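You operate a simulated robot arm through the tools that you are given. There is no shell and no other tool. Be economical: measure what you need, move in short steps, check, and stop when the job is done.

Carry out the task below with a simulated robot arm. There is one attempt and no reset: what you move stays moved.

Task
Put the silver wristwatch from the wardrobe side of the bed on the orange saucer. Then take the green stopper from the wardrobe side of the bed and leave it on top of the cedar block there.
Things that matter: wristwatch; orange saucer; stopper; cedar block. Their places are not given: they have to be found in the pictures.

Only the result counts: the job must be done as asked and must still hold three seconds after the hand-in. Knocking over, shifting, dropping, spilling or breaking anything else fails it. Lids that push on must go on centred and level and be pressed home; caps that screw on are set level and turned clockwise until they are tight.

Robot
A 7-joint arm with a two-finger parallel gripper, fixed in place. Base frame: the origin is at the foot of the arm, x ahead of it, y to its left, z up; the work surface is at about z = 0. Lengths are in m, angles in rad, forces in N, time in s.
With the tool pointing down near the work surface it reaches from about 0.24 to 0.62 m from the base axis. Its first joint turns from -1.152 to 1.152 rad. Payload 2.6 kg.
Tool frame: the origin (TCP) lies between the finger pads and is the grasp point; the fingertips stand 0.03 m ahead of it; z points along the fingers, y is the line along which they close. Largest opening 0.094 m; finger width 0.028, thickness 0.01; the body of the gripper, 0.05 by 0.096 m, starts 0.055 m behind the TCP.
Orientation is that of the tool frame in the base frame, as [roll, pitch, yaw] about the fixed x, y, z axes, in that order (R = Rz(yaw) Ry(pitch) Rx(roll)). With the fingers straight down and closing along the base's y, the tool's x points along the base's -x, its y along +y and its z along -z.

Tools
- The arm moves only by the tool play_rows. Its argument "series" is a list of rows, each an object (a shift or turn left out is 0, a gripper value left out holds the last) with "slide": the shift along the tool's x, y, z in m, a list of three; "rot": the turn, a rotation vector about the tool's x, y, z in degrees, a list of three. In form: [{"slide": [dx, dy, dz], "rot": [rx, ry, rz]}, ...]. A call has 1 to 12 rows; each row shifts and turns the commanded pose from where the row before left it, along the tool's axes as they then stand. "claw" is the opening in per cent of the stroke, from 0 (shut) to 100 (fully open), set as the call begins (left out, the last holds). Each row takes 0.2 s and may step no farther than 0.05 m and 0.15 rad from the row before; otherwise, or with a gripper value out of range, the whole call is refused. A pose out of reach is approached as far as the arm can. The call stops where the force on the tool passes 40 N (or 10 N more than at its start, if that is more) or the arm is blocked; 0.2 s more then pass. Each finger travels about 0.072 m/s and halts on what it meets, pressing with about 26 N; the grip force reading is that of the motor and also rises with nothing between the fingers. The clock runs only during rows and for 0.2 s after the last one: add rows that do not move to give the fingers time. The reply holds the time, the measured pose of the TCP, the force on the tool along the base axes, the opening and the grip force, in the units named above and with some noise.
- Cameras (640 x 400 px; columns grow to the right, rows downward): "scene" is fixed at [0.0234, 0.4224, 0.5625]; the picture's right is [-0.87, -0.50, 0.00], its down [-0.28, 0.49, -0.82] and it looks along [0.41, -0.71, -0.57] (base axes); focal length 321 px, centre (320, 200). "wrist" rides on the gripper at [-0.037, 0, -0.058] in the tool frame; the picture's right is [0.00, -1.00, 0.00], its down [0.97, 0.00, -0.24] and it looks along [0.24, 0.00, 0.97] (tool axes); focal length 218 px, centre (320, 200).
- snapshot(camera): a new picture of that camera. It takes no simulated time.
- probe_pixels(camera, pixels): for up to 12 pixels [column, row] of the newest picture of that camera ("zoom" is the newest enlarged one), the place [x, y, z] in the base frame of the surface seen there, good to about 0.003 m. It takes no simulated time.
- zoom(camera, box): a new picture of the part [left, top, right, bottom] of that camera's present view, enlarged. It takes no simulated time.
- sign_off(): hands the job in; it is judged then, once.

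Go step by step. Measure first, check grasps and placings, and put right what went wrong. The budget is 80 turns and 54 pictures, counting those below and the enlarged ones. Unless the task says otherwise, let go and move clear before handing in, and close with one line.

The tools are called after "Emit:" by a JSON object that holds its "method" and its "body". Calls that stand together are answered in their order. play_rows: Moves the arm, as the interface text tells. Its arguments: {"type":"object","properties":{"series":{"type":"array","items":{"type":"object","properties":{"slide":{"type":"array","items":{"type":"number"}},"rot":{"type":"array","items":{"type":"number"}}}}},"claw":{"type":"number"}},"required":["series"]} The other tools are called the same way: snapshot (camera) takes a picture; probe_pixels (camera, pixels) gives the place of the surface under pixels of a picture; zoom (camera, box) takes an enlarged picture of a part of a camera's view; sign_off () hands the job in.

At the start:

```text
t: 0.0
tcp_pos: [0.3527, -0.1649, 0.2479]
tcp_rot: [-3.141, -0.001, -3.141]
force: [-0.2, -1.1, 0.4]
finger_gap: 0.0939
grasp_force: 0.0
```

scene: 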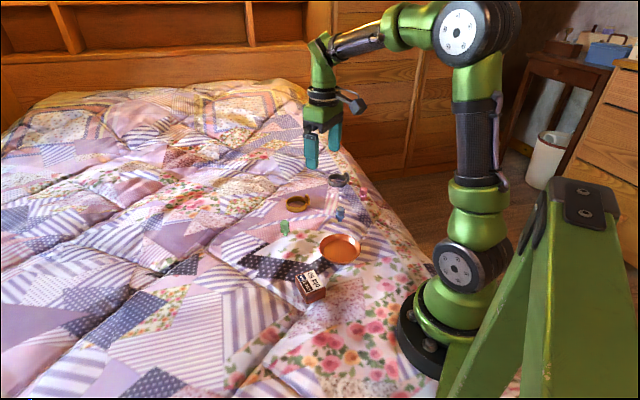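
wrist: 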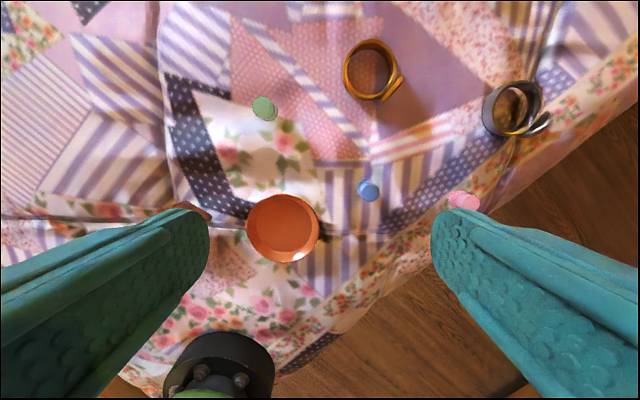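

The scene shows a gold ring-shaped watch at (298,203), a dark/silver one at (338,180), a saucer at (340,248), a green stopper at (284,227) and a block at (311,285). I'll zoom in for detail and probe these points.

Emit:
{"method": "zoom", "body": {"camera": "scene", "box": [240, 160, 400, 310]}}

Emit:
{"method": "probe_pixels", "body": {"camera": "wrist", "pixels": [[265, 105], [263, 120], [283, 225], [283, 258], [250, 228], [316, 228], [487, 108], [513, 83], [541, 110], [512, 134], [512, 110], [540, 122]]}}

Emit:
{"method": "probe_pixels", "body": {"camera": "scene", "pixels": [[298, 282], [311, 270], [325, 288], [308, 302], [284, 222], [285, 233], [312, 280], [300, 275], [338, 180], [340, 250]]}}

```text
2.67 times, centred on (320, 235) of scene
```

zoom: 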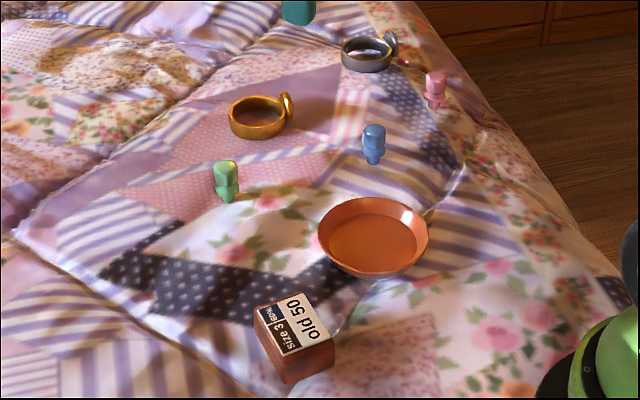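

```text
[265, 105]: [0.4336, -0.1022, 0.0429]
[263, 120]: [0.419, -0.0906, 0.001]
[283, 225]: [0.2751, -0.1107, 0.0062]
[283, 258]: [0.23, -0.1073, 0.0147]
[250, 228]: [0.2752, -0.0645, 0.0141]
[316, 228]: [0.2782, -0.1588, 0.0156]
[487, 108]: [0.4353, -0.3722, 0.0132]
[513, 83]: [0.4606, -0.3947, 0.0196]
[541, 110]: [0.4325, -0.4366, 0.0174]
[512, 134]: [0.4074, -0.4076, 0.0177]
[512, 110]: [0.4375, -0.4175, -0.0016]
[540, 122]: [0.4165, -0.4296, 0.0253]
```

```text
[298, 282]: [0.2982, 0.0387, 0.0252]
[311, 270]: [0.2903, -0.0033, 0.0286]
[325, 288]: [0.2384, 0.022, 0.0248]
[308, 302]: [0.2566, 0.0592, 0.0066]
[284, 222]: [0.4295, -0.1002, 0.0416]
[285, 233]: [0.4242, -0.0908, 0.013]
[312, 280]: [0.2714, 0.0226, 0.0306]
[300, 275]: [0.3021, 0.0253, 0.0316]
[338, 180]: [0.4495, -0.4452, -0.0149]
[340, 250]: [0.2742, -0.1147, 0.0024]
```

The watch is at about (0.435,-0.405), the saucer at (0.275,-0.111), the stopper at (0.427,-0.098) and the block near (0.27,0.02). I'll move above the watch for a closer look.

Emit:
{"method": "play_rows", "body": {"series": [{"slide": [-0.0128, -0.0392, 0.013]}, {"slide": [-0.0128, -0.0392, 0.013]}, {"slide": [-0.0128, -0.0392, 0.013]}, {"slide": [-0.0128, -0.0392, 0.013]}, {"slide": [-0.0128, -0.0392, 0.013]}, {"slide": [-0.0128, -0.0392, 0.013]}, {}], "claw": 100}}

Emit:
{"method": "snapshot", "body": {"camera": "wrist"}}

```text
t: 1.6
tcp_pos: [0.4313, -0.3985, 0.1682]
tcp_rot: [-3.142, -0.002, -3.14]
force: [0.8, -0.4, -0.7]
finger_gap: 0.0938
grasp_force: 0.0
```

```text
50 pictures are left
```

wrist: 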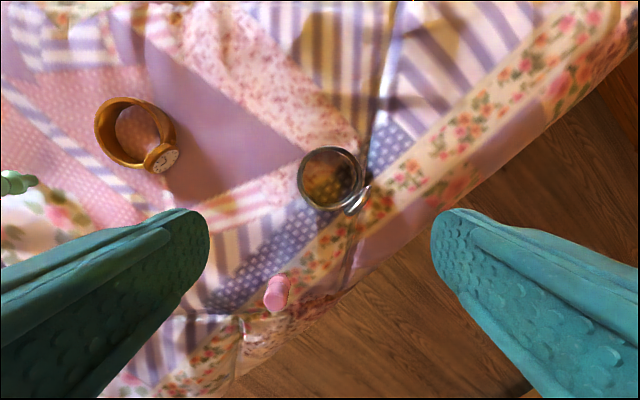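

Emit:
{"method": "zoom", "body": {"camera": "wrist", "box": [260, 120, 420, 220]}}

Emit:
{"method": "probe_pixels", "body": {"camera": "wrist", "pixels": [[330, 150], [300, 178], [358, 175], [325, 208], [330, 180], [360, 198], [352, 204], [280, 290], [270, 205], [385, 150], [385, 210], [300, 140]]}}

```text
4.00 times, centred on (340, 170) of wrist
```

zoom: 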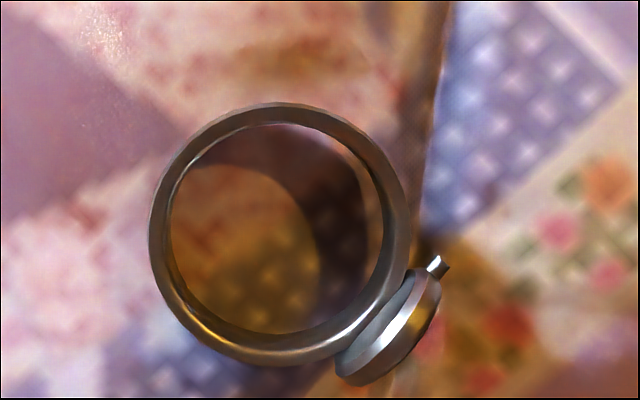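

```text
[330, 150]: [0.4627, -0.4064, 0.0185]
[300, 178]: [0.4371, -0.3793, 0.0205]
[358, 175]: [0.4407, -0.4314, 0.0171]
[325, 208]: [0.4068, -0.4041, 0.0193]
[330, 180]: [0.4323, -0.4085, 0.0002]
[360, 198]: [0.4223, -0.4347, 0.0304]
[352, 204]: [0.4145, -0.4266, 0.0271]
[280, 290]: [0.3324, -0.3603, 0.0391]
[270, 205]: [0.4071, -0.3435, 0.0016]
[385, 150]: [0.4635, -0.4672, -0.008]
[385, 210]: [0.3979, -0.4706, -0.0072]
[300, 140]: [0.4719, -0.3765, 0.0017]
```

The ring is about 60 mm wide and centred near (0.435,-0.406), with its top at z≈0.02. The dial sticks out toward (-x,-y), so I'll turn the closing axis about 50° to clear it and go lower.

Emit:
{"method": "play_rows", "body": {"series": [{"slide": [-0.004, -0.0075, 0.045]}, {"rot": [0, 0, -8.3]}, {"rot": [0, 0, -8.3]}, {"rot": [0, 0, -8.3]}, {"rot": [0, 0, -8.3]}, {"rot": [0, 0, -8.3]}, {"rot": [0, 0, -8.3]}, {}]}}

Emit:
{"method": "snapshot", "body": {"camera": "wrist"}}

```text
t: 3.4
tcp_pos: [0.4352, -0.407, 0.1237]
tcp_rot: [3.141, 0.0, -2.271]
force: [0.6, -0.3, 0.0]
finger_gap: 0.094
grasp_force: 0.0
```

```text
48 pictures are left
```

wrist: 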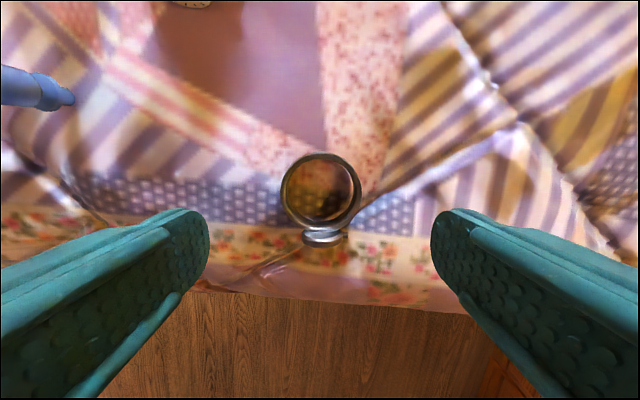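

The ring is centred between the fingers at (320,193) with the dial toward the bottom of the picture, so the alignment is right. I'll probe the ring edges once more.

Emit:
{"method": "probe_pixels", "body": {"camera": "wrist", "pixels": [[320, 155], [283, 190], [358, 192], [320, 228], [325, 243], [320, 232], [265, 195], [385, 195], [240, 200], [400, 200]]}}

```text
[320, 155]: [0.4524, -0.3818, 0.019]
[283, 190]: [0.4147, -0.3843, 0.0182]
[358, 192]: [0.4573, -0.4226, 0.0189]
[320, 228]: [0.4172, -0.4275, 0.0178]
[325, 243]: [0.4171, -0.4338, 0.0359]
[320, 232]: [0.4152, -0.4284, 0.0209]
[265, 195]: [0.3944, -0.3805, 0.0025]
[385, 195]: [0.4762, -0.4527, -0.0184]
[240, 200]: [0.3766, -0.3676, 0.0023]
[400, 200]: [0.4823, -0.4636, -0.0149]
```

The ring centre (0.435,-0.404) matches the TCP, so I'll descend to z≈0.038 and stop to check before closing.

Emit:
{"method": "play_rows", "body": {"series": [{"slide": [-0.002, 0, 0.03]}, {"slide": [0, 0, 0.03]}, {"slide": [0, 0, 0.0257]}, {}]}}

Emit:
{"method": "snapshot", "body": {"camera": "wrist"}}

```text
t: 4.4
tcp_pos: [0.4368, -0.4057, 0.0396]
tcp_rot: [3.142, 0.001, -2.273]
force: [-0.2, -0.1, 0.5]
finger_gap: 0.0942
grasp_force: 0.1
```

```text
47 pictures are left
```

wrist: 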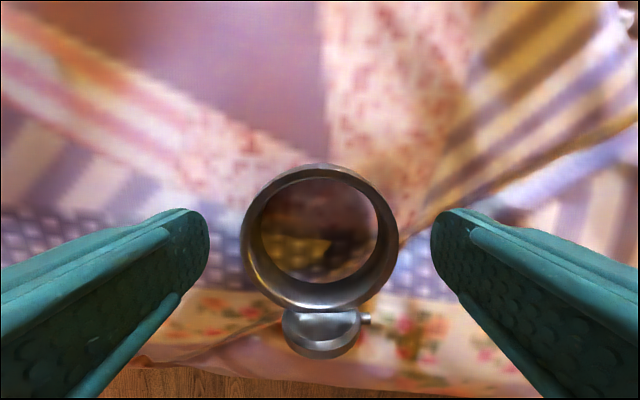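

The ring centre at (320,238) lines up with the fingertips near row 240, so I'll close and lift slightly.

Emit:
{"method": "play_rows", "body": {"series": [{}, {}, {}, {}], "claw": 30}}

Emit:
{"method": "play_rows", "body": {"series": [{"slide": [0, 0, -0.02]}, {"slide": [0, 0, -0.03]}, {}]}}

Emit:
{"method": "snapshot", "body": {"camera": "wrist"}}

```text
t: 5.4
tcp_pos: [0.4365, -0.4059, 0.0387]
tcp_rot: [-3.14, 0.001, -2.271]
force: [0.5, 0.6, -0.9]
finger_gap: 0.0599
grasp_force: 25.8
```

```text
t: 6.2
tcp_pos: [0.4356, -0.4063, 0.0899]
tcp_rot: [3.141, 0.0, -2.272]
force: [-0.8, 0.0, -0.6]
finger_gap: 0.0601
grasp_force: 26.4
```

```text
46 pictures are left
```

wrist: 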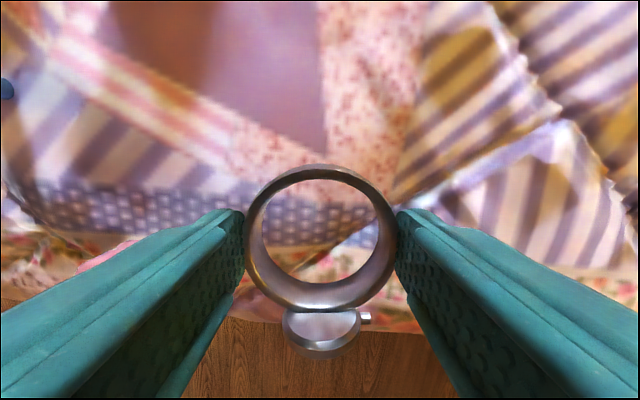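

The watch is held level (gap 0.060). I'll lift it and carry it over the saucer at about (0.277,-0.111), keeping this yaw.

Emit:
{"method": "play_rows", "body": {"series": [{"slide": [0, 0, -0.045]}, {"slide": [-0.0141, 0.0346, 0]}, {"slide": [-0.0141, 0.0346, 0]}, {"slide": [-0.0141, 0.0346, 0]}, {"slide": [-0.0141, 0.0346, 0]}, {"slide": [-0.0141, 0.0346, 0]}, {"slide": [-0.0141, 0.0346, 0]}, {"slide": [-0.0141, 0.0346, 0]}, {"slide": [-0.0141, 0.0346, 0]}, {"slide": [-0.0141, 0.0346, 0]}, {}]}}

Emit:
{"method": "snapshot", "body": {"camera": "wrist"}}

Emit:
{"method": "zoom", "body": {"camera": "scene", "box": [240, 160, 400, 310]}}

```text
t: 8.6
tcp_pos: [0.2793, -0.1078, 0.1336]
tcp_rot: [-3.14, 0.0, -2.272]
force: [-0.2, -1.3, -1.1]
finger_gap: 0.0601
grasp_force: 26.0
```

```text
45 pictures are left
```

wrist: 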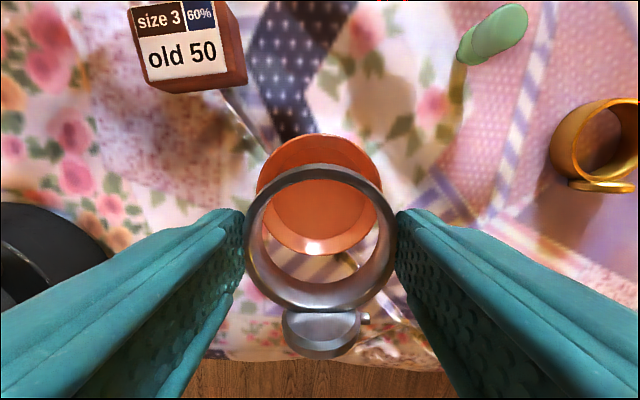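

```text
2.67 times, centred on (320, 235) of scene
```

zoom: 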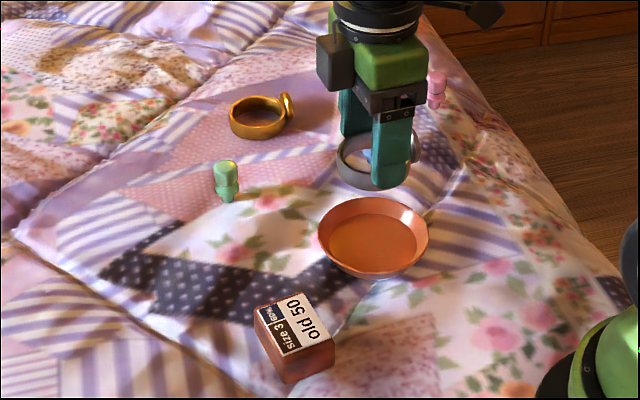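

The watch is hovering just behind the saucer in view. I'll probe the rim points (258,188), (381,185), (320,136) and the floor to confirm the centre.

Emit:
{"method": "probe_pixels", "body": {"camera": "wrist", "pixels": [[258, 188], [381, 182], [320, 136], [320, 225], [318, 253], [300, 160], [300, 215], [341, 152], [345, 210], [190, 30], [222, 5], [240, 88]]}}

Emit:
{"method": "probe_pixels", "body": {"camera": "zoom", "pixels": [[319, 235], [428, 232], [373, 198], [373, 277], [373, 240], [340, 245], [405, 245], [256, 306], [309, 292], [334, 339], [281, 356], [285, 383]]}}

```text
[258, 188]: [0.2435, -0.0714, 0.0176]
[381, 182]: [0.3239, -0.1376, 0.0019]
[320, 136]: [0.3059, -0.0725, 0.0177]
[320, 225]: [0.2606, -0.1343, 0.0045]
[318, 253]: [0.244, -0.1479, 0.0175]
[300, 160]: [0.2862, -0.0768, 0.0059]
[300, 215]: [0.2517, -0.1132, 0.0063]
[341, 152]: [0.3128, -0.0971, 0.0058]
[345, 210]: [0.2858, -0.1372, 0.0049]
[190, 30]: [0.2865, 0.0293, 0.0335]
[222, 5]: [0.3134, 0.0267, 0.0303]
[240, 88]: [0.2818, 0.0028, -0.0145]
```

```text
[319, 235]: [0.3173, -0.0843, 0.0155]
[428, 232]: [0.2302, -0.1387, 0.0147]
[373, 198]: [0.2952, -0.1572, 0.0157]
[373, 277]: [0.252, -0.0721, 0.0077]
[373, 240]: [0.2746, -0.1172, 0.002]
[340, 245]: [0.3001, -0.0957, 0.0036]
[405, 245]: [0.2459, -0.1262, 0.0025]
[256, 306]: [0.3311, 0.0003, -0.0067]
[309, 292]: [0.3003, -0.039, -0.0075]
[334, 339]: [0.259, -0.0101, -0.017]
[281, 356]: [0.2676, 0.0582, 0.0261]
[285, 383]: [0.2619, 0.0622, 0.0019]
```

The saucer centre is (0.275,-0.110), its floor is at 0.005 and its rim at 0.017. I'll descend so the watch's underside arrives about 2 mm above the floor.

Emit:
{"method": "play_rows", "body": {"series": [{"slide": [0, 0, 0.03]}, {"slide": [0, 0, 0.03]}, {"slide": [0, 0, 0.02]}, {"slide": [0, 0, 0.007]}, {}]}}

Emit:
{"method": "zoom", "body": {"camera": "scene", "box": [290, 190, 390, 270]}}

Emit:
{"method": "snapshot", "body": {"camera": "wrist"}}

```text
t: 9.8
tcp_pos: [0.279, -0.108, 0.0457]
tcp_rot: [3.14, -0.001, -2.273]
force: [-0.8, -1.0, -1.9]
finger_gap: 0.06
grasp_force: 26.2
```

```text
5.00 times, centred on (340, 230) of scene
```

zoom: 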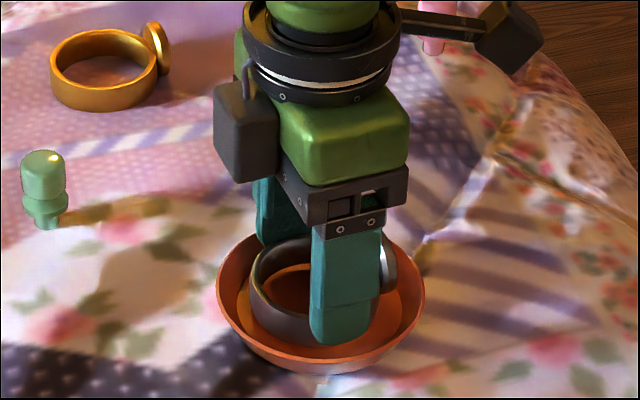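

```text
42 pictures are left
```

wrist: 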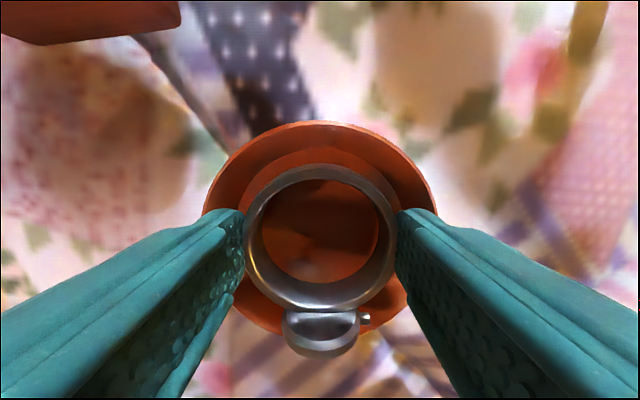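

The watch sits inside the rim (band upper edge at row 165, saucer rim at row 122). I'll lower it another 1.5 mm and check the force.

Emit:
{"method": "play_rows", "body": {"series": [{"slide": [0, 0, 0.0015]}, {}]}}

```text
t: 10.4
tcp_pos: [0.2777, -0.1071, 0.0456]
tcp_rot: [-3.141, 0.0, -2.273]
force: [0.1, 0.1, -1.3]
finger_gap: 0.0601
grasp_force: 26.3
```

The force hasn't changed clearly, so I'll lower 1 mm more.

Emit:
{"method": "play_rows", "body": {"series": [{"slide": [0, 0, 0.0012]}, {}]}}

```text
t: 11.0
tcp_pos: [0.2782, -0.109, 0.0449]
tcp_rot: [-3.141, 0.0, -2.271]
force: [-0.1, 0.3, -1.4]
finger_gap: 0.0601
grasp_force: 26.1
```

There is still no contact force, so I'll lower 1 mm more and look.

Emit:
{"method": "play_rows", "body": {"series": [{"slide": [0, 0, 0.0012]}, {}]}}

Emit:
{"method": "zoom", "body": {"camera": "scene", "box": [310, 215, 380, 270]}}

```text
t: 11.6
tcp_pos: [0.2789, -0.1083, 0.0433]
tcp_rot: [-3.14, 0.0, -2.273]
force: [-1.5, 0.3, 11.7]
finger_gap: 0.0601
grasp_force: 25.9
```

```text
7.27 times, centred on (345, 242) of scene
```

zoom: 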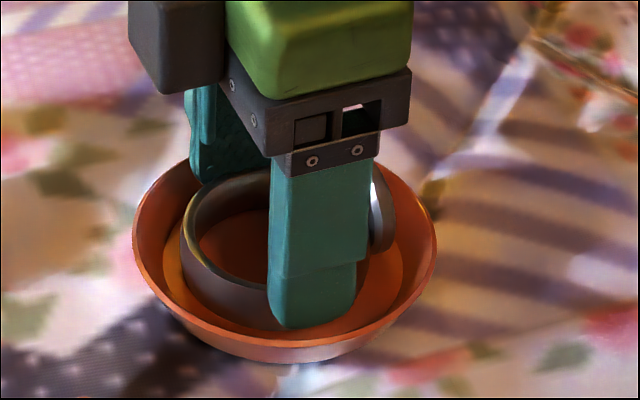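

The force jumped to +11.7 N, so the watch is on the floor. I'll open just a little, to stay clear of the rim, and then rise.

Emit:
{"method": "play_rows", "body": {"series": [{"slide": [0, 0, -0.0008]}, {}, {}], "claw": 68}}

Emit:
{"method": "play_rows", "body": {"series": [{"slide": [0, 0, -0.005]}, {"slide": [0, 0, -0.015]}, {"slide": [0, 0, -0.04]}, {"slide": [0, 0, -0.04]}, {}]}}

Emit:
{"method": "snapshot", "body": {"camera": "wrist"}}

Emit:
{"method": "zoom", "body": {"camera": "scene", "box": [240, 160, 400, 310]}}

```text
t: 12.4
tcp_pos: [0.279, -0.1071, 0.044]
tcp_rot: [-3.14, 0.001, -2.272]
force: [-0.9, 0.3, -0.1]
finger_gap: 0.0622
grasp_force: 0.1
```

```text
t: 13.6
tcp_pos: [0.2767, -0.1066, 0.1451]
tcp_rot: [-3.142, 0.0, -2.272]
force: [-0.8, 0.1, -0.2]
finger_gap: 0.0639
grasp_force: 0.0
```

```text
40 pictures are left
```

wrist: 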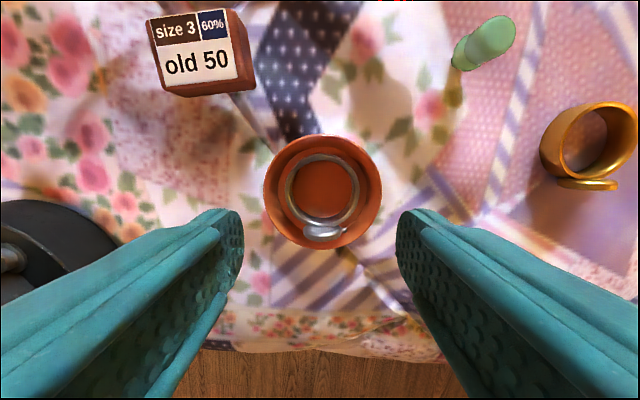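

```text
2.67 times, centred on (320, 235) of scene
```

zoom: 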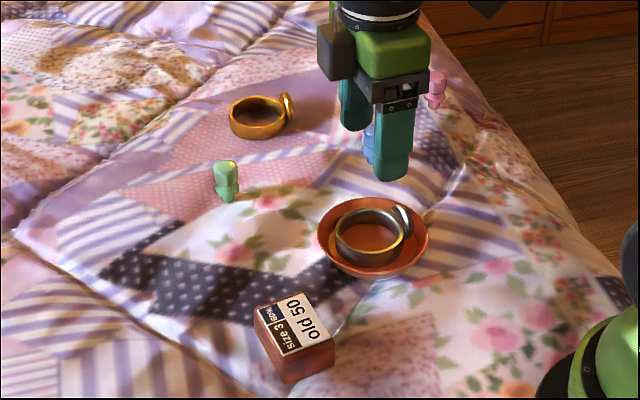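

The watch lies inside the saucer. Next is the green stopper: I'll turn the yaw back and move above (0.427,-0.098).

Emit:
{"method": "play_rows", "body": {"series": [{"rot": [0, 0, 8.3]}, {"rot": [0, 0, 8.3]}, {"rot": [0, 0, 8.3]}, {"rot": [0, 0, 8.3]}, {"rot": [0, 0, 8.3]}, {"rot": [0, 0, 8.3]}, {"slide": [-0.0375, 0.002, 0]}, {"slide": [-0.0375, 0.002, 0]}, {"slide": [-0.0375, 0.002, 0]}, {"slide": [-0.0375, 0.002, 0]}, {"slide": [0, 0, 0.03]}, {}]}}

Emit:
{"method": "snapshot", "body": {"camera": "wrist"}}

Emit:
{"method": "zoom", "body": {"camera": "scene", "box": [264, 205, 304, 245]}}

```text
t: 16.2
tcp_pos: [0.4286, -0.0992, 0.1127]
tcp_rot: [-3.141, 0.0, 3.141]
force: [0.2, 0.4, 0.2]
finger_gap: 0.0639
grasp_force: 0.0
```

```text
38 pictures are left
```

wrist: 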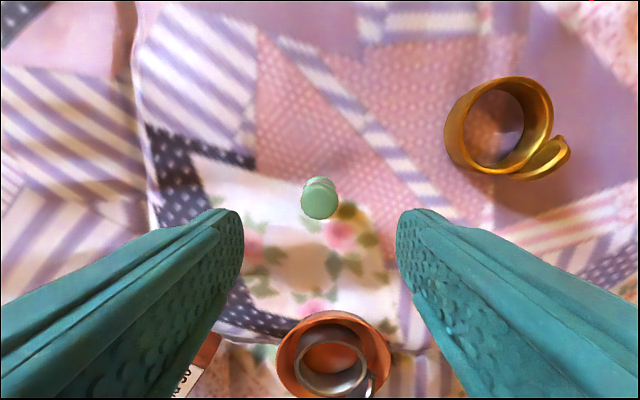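

```text
10.00 times, centred on (284, 225) of scene
```

zoom: 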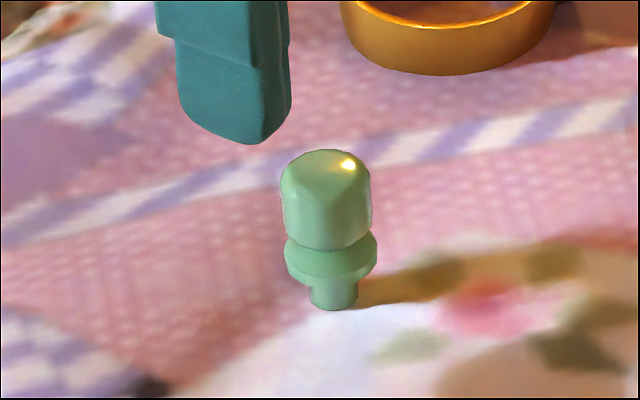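

The stopper stands upright: a knob above a flange on a narrow foot. I'll probe its top and sides.

Emit:
{"method": "probe_pixels", "body": {"camera": "zoom", "pixels": [[325, 165], [285, 200], [370, 200], [325, 235], [325, 265], [335, 300], [335, 320]]}}

Emit:
{"method": "probe_pixels", "body": {"camera": "wrist", "pixels": [[320, 205], [303, 204], [338, 204], [320, 190], [320, 216], [318, 180], [320, 225]]}}

```text
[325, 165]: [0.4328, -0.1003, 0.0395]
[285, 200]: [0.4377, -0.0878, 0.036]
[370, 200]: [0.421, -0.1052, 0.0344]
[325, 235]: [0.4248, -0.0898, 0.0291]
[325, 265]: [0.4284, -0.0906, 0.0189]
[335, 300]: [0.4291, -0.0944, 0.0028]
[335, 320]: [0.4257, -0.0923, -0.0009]
```

```text
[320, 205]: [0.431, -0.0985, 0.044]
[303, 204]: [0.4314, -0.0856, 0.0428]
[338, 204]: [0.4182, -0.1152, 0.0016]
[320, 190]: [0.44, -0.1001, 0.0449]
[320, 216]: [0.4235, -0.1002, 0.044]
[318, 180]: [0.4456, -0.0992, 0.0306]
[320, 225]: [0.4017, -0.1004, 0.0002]
```

The knob centre is (0.431,-0.099) with its top at 0.043, and the flange is below z≈0.022. I'll grip the knob only, with the fingertips at z≈0.025 (TCP 0.055).

Emit:
{"method": "play_rows", "body": {"series": [{"slide": [-0.002, 0, 0.03]}, {"slide": [0, 0, 0.028]}, {}]}}

Emit:
{"method": "play_rows", "body": {"series": [{}, {}, {}, {}], "claw": 0}}

Emit:
{"method": "zoom", "body": {"camera": "scene", "box": [264, 205, 304, 245]}}

```text
t: 17.0
tcp_pos: [0.431, -0.1012, 0.0576]
tcp_rot: [3.14, 0.0, -3.142]
force: [0.0, 0.2, -0.7]
finger_gap: 0.0639
grasp_force: 0.1
```

```text
t: 18.0
tcp_pos: [0.432, -0.1004, 0.0575]
tcp_rot: [-3.141, 0.0, -3.142]
force: [-0.1, 0.8, 0.7]
finger_gap: 0.0221
grasp_force: 26.3
```

```text
10.00 times, centred on (284, 225) of scene
```

zoom: 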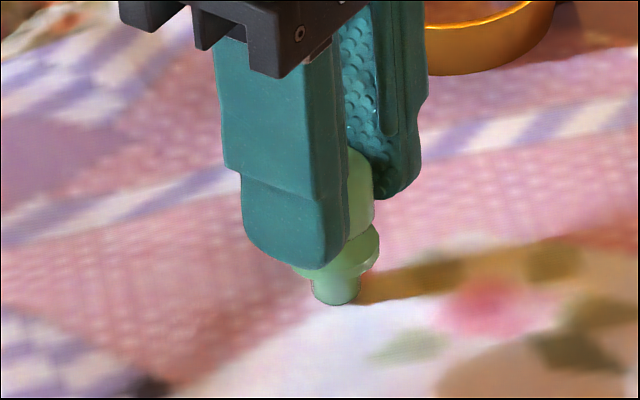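

The stopper is gripped (gap 0.022). I'll lift it and zoom on the block to measure its top corners.

Emit:
{"method": "play_rows", "body": {"series": [{"slide": [0, 0, -0.03]}, {"slide": [0, 0, -0.04]}, {"slide": [0, 0, -0.03]}, {}]}}

Emit:
{"method": "zoom", "body": {"camera": "scene", "box": [290, 260, 340, 310]}}

Emit:
{"method": "snapshot", "body": {"camera": "wrist"}}

```text
t: 19.0
tcp_pos: [0.4316, -0.1015, 0.1567]
tcp_rot: [-3.141, 0.0, 3.14]
force: [1.4, 0.0, 0.0]
finger_gap: 0.0216
grasp_force: 25.6
```

```text
8.00 times, centred on (315, 285) of scene
```

zoom: 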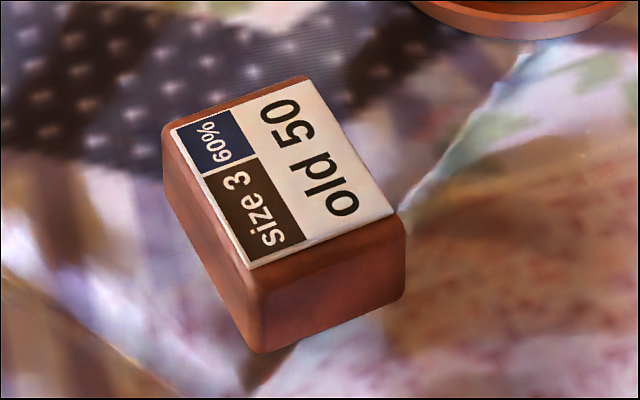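

```text
34 pictures are left
```

wrist: 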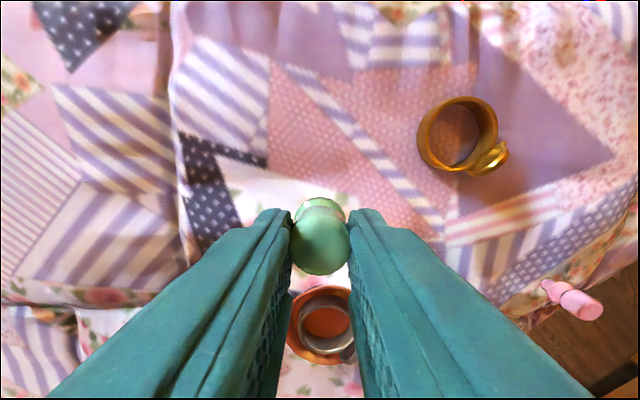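

The block's top face has a label, with corners near (172,127), (305,80), (395,212) and (250,265) in the zoom. I'll probe around and inside it.

Emit:
{"method": "probe_pixels", "body": {"camera": "zoom", "pixels": [[178, 135], [303, 86], [388, 210], [252, 260], [285, 170], [230, 190], [340, 150], [200, 145], [300, 120], [350, 200], [270, 235]]}}

```text
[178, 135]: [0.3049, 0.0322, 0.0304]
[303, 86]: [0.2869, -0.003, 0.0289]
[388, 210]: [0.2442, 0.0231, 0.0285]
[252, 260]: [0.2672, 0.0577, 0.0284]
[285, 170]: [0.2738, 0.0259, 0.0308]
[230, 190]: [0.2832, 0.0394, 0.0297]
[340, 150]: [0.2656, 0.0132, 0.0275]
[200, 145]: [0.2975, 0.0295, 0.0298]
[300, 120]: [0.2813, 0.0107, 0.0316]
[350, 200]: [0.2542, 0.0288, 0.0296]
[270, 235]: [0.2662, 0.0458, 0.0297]
```

The block's top centre is about (0.275,0.027) at z≈0.030. I'll carry the stopper above it.

Emit:
{"method": "play_rows", "body": {"series": [{"slide": [0.0312, 0.0257, 0]}, {"slide": [0.0312, 0.0257, 0]}, {"slide": [0.0312, 0.0257, 0]}, {"slide": [0.0312, 0.0257, 0]}, {"slide": [0.0312, 0.0257, 0]}, {"slide": [0, 0, 0.04]}, {}]}}

Emit:
{"method": "zoom", "body": {"camera": "scene", "box": [270, 230, 350, 310]}}

Emit:
{"method": "snapshot", "body": {"camera": "wrist"}}

```text
t: 20.6
tcp_pos: [0.2746, 0.029, 0.1163]
tcp_rot: [-3.141, 0.0, -3.141]
force: [-0.1, -1.0, -0.7]
finger_gap: 0.022
grasp_force: 26.1
```

```text
5.00 times, centred on (310, 270) of scene
```

zoom: 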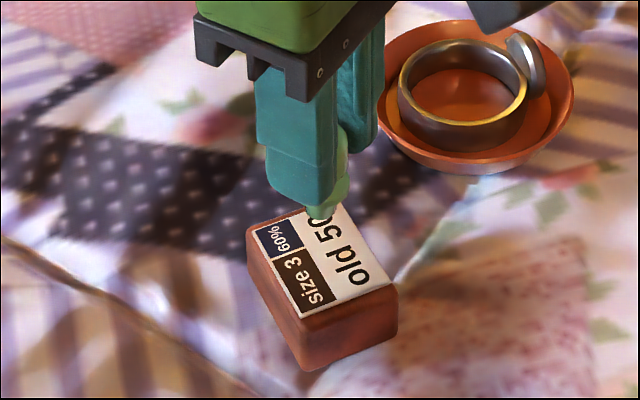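

```text
32 pictures are left
```

wrist: 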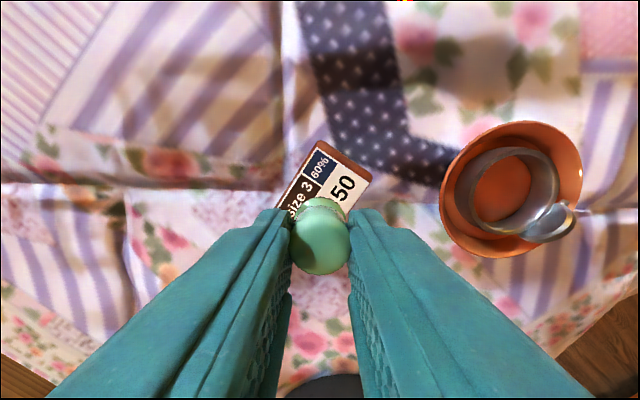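

The stopper hovers over the block's centre about 30 mm up. I'll descend most of the way.

Emit:
{"method": "play_rows", "body": {"series": [{"slide": [0, 0, 0.018]}, {"slide": [0, 0, 0.009]}, {}]}}

Emit:
{"method": "zoom", "body": {"camera": "scene", "box": [285, 255, 335, 305]}}

```text
t: 21.4
tcp_pos: [0.2731, 0.0278, 0.0901]
tcp_rot: [3.141, 0.0, -3.14]
force: [-0.3, -0.6, 0.8]
finger_gap: 0.022
grasp_force: 25.8
```

```text
8.00 times, centred on (310, 280) of scene
```

zoom: 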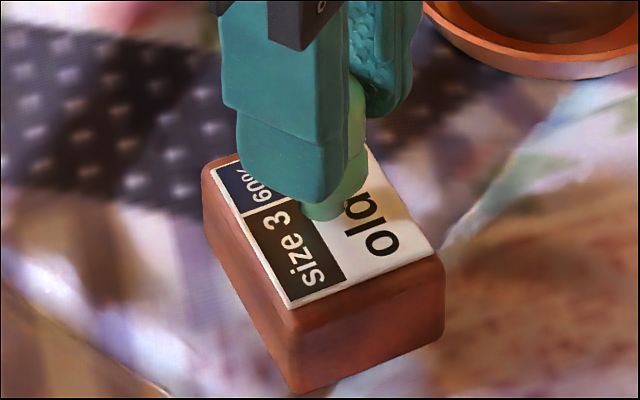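

The foot lies over the label centre a few millimetres up. I'll step down until contact.

Emit:
{"method": "play_rows", "body": {"series": [{"slide": [0, 0, 0.0015]}, {}]}}

Emit:
{"method": "play_rows", "body": {"series": [{"slide": [0, 0, 0.001]}, {}]}}

```text
t: 22.0
tcp_pos: [0.2737, 0.0293, 0.0879]
tcp_rot: [-3.141, 0.0, -3.141]
force: [-0.3, 0.1, -0.2]
finger_gap: 0.0219
grasp_force: 26.1
```

```text
t: 22.6
tcp_pos: [0.2758, 0.0288, 0.0879]
tcp_rot: [-3.141, 0.0, -3.141]
force: [0.0, 0.0, -0.5]
finger_gap: 0.0219
grasp_force: 25.8
```

There is no contact yet, so I'll continue in 1 mm steps.

Emit:
{"method": "play_rows", "body": {"series": [{"slide": [0, 0, 0.001]}, {}]}}

Emit:
{"method": "zoom", "body": {"camera": "scene", "box": [285, 255, 335, 305]}}

```text
t: 23.2
tcp_pos: [0.2743, 0.0291, 0.0867]
tcp_rot: [3.141, 0.002, 3.141]
force: [0.2, 0.4, 0.0]
finger_gap: 0.022
grasp_force: 25.8
```

```text
8.00 times, centred on (310, 280) of scene
```

zoom: 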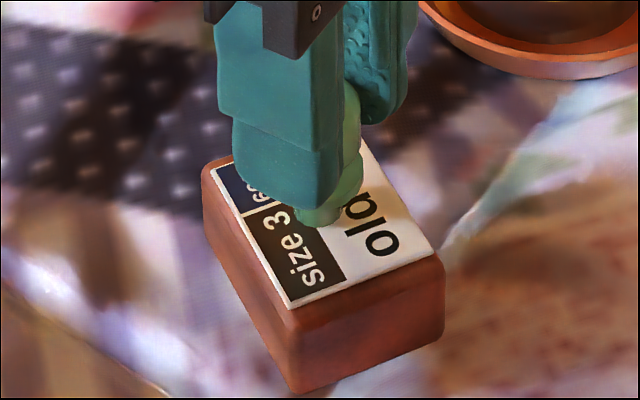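

Emit:
{"method": "play_rows", "body": {"series": [{"slide": [0, 0, 0.0008]}, {}]}}

```text
t: 23.8
tcp_pos: [0.2759, 0.0289, 0.0865]
tcp_rot: [3.141, 0.001, 3.141]
force: [-1.7, -1.2, 8.8]
finger_gap: 0.0219
grasp_force: 25.6
```

The 8.8 N reading means the stopper is on the block. I'll ease off slightly, open, and look before rising.

Emit:
{"method": "play_rows", "body": {"series": [{"slide": [0, 0, -0.0004]}, {}]}}

Emit:
{"method": "play_rows", "body": {"series": [{}, {}, {}], "claw": 50}}

Emit:
{"method": "zoom", "body": {"camera": "scene", "box": [285, 255, 335, 305]}}

```text
t: 24.4
tcp_pos: [0.2749, 0.0281, 0.0867]
tcp_rot: [3.141, 0.0, -3.14]
force: [0.1, -0.5, 5.4]
finger_gap: 0.0217
grasp_force: 25.6
```

```text
t: 25.2
tcp_pos: [0.2748, 0.0302, 0.0856]
tcp_rot: [3.142, 0.001, -3.141]
force: [-0.1, 0.0, 0.2]
finger_gap: 0.0468
grasp_force: 0.1
```

```text
8.00 times, centred on (310, 280) of scene
```

zoom: 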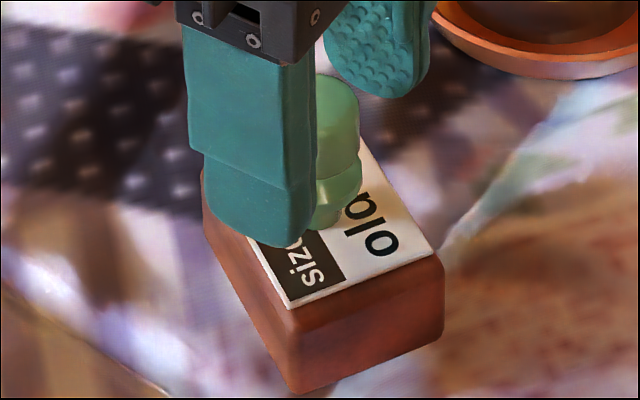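

The stopper stands free and upright on the block. I'll rise straight up and check everything.

Emit:
{"method": "play_rows", "body": {"series": [{"slide": [0, 0, -0.01]}, {"slide": [0, 0, -0.03]}, {"slide": [0, 0, -0.04]}, {"slide": [-0.02, 0, -0.04]}, {"slide": [-0.04, 0, 0]}, {"slide": [-0.04, -0.02, 0]}, {}]}}

Emit:
{"method": "zoom", "body": {"camera": "scene", "box": [240, 160, 400, 310]}}

```text
t: 26.8
tcp_pos: [0.3744, 0.0077, 0.205]
tcp_rot: [3.141, 0.0, -3.14]
force: [0.0, 0.5, 0.1]
finger_gap: 0.0471
grasp_force: 0.0
```

```text
2.67 times, centred on (320, 235) of scene
```

zoom: 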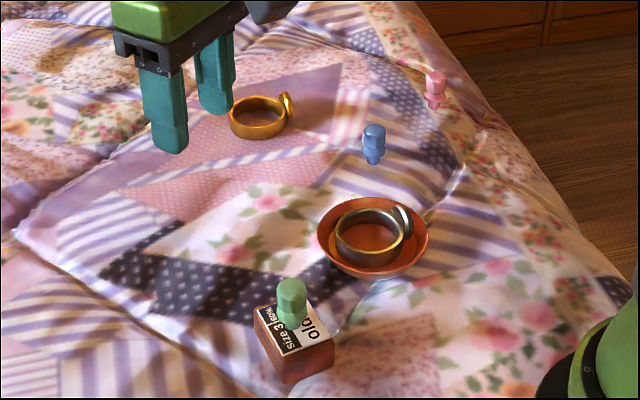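

The watch is in the saucer, the stopper stands on the block, and everything else is where it was. I'll hand in now.

Emit:
{"method": "sign_off", "body": {}}

```text
The job is handed in.
```

The silver wristwatch is on the orange saucer, the green stopper stands on the cedar block, and the job is handed in.
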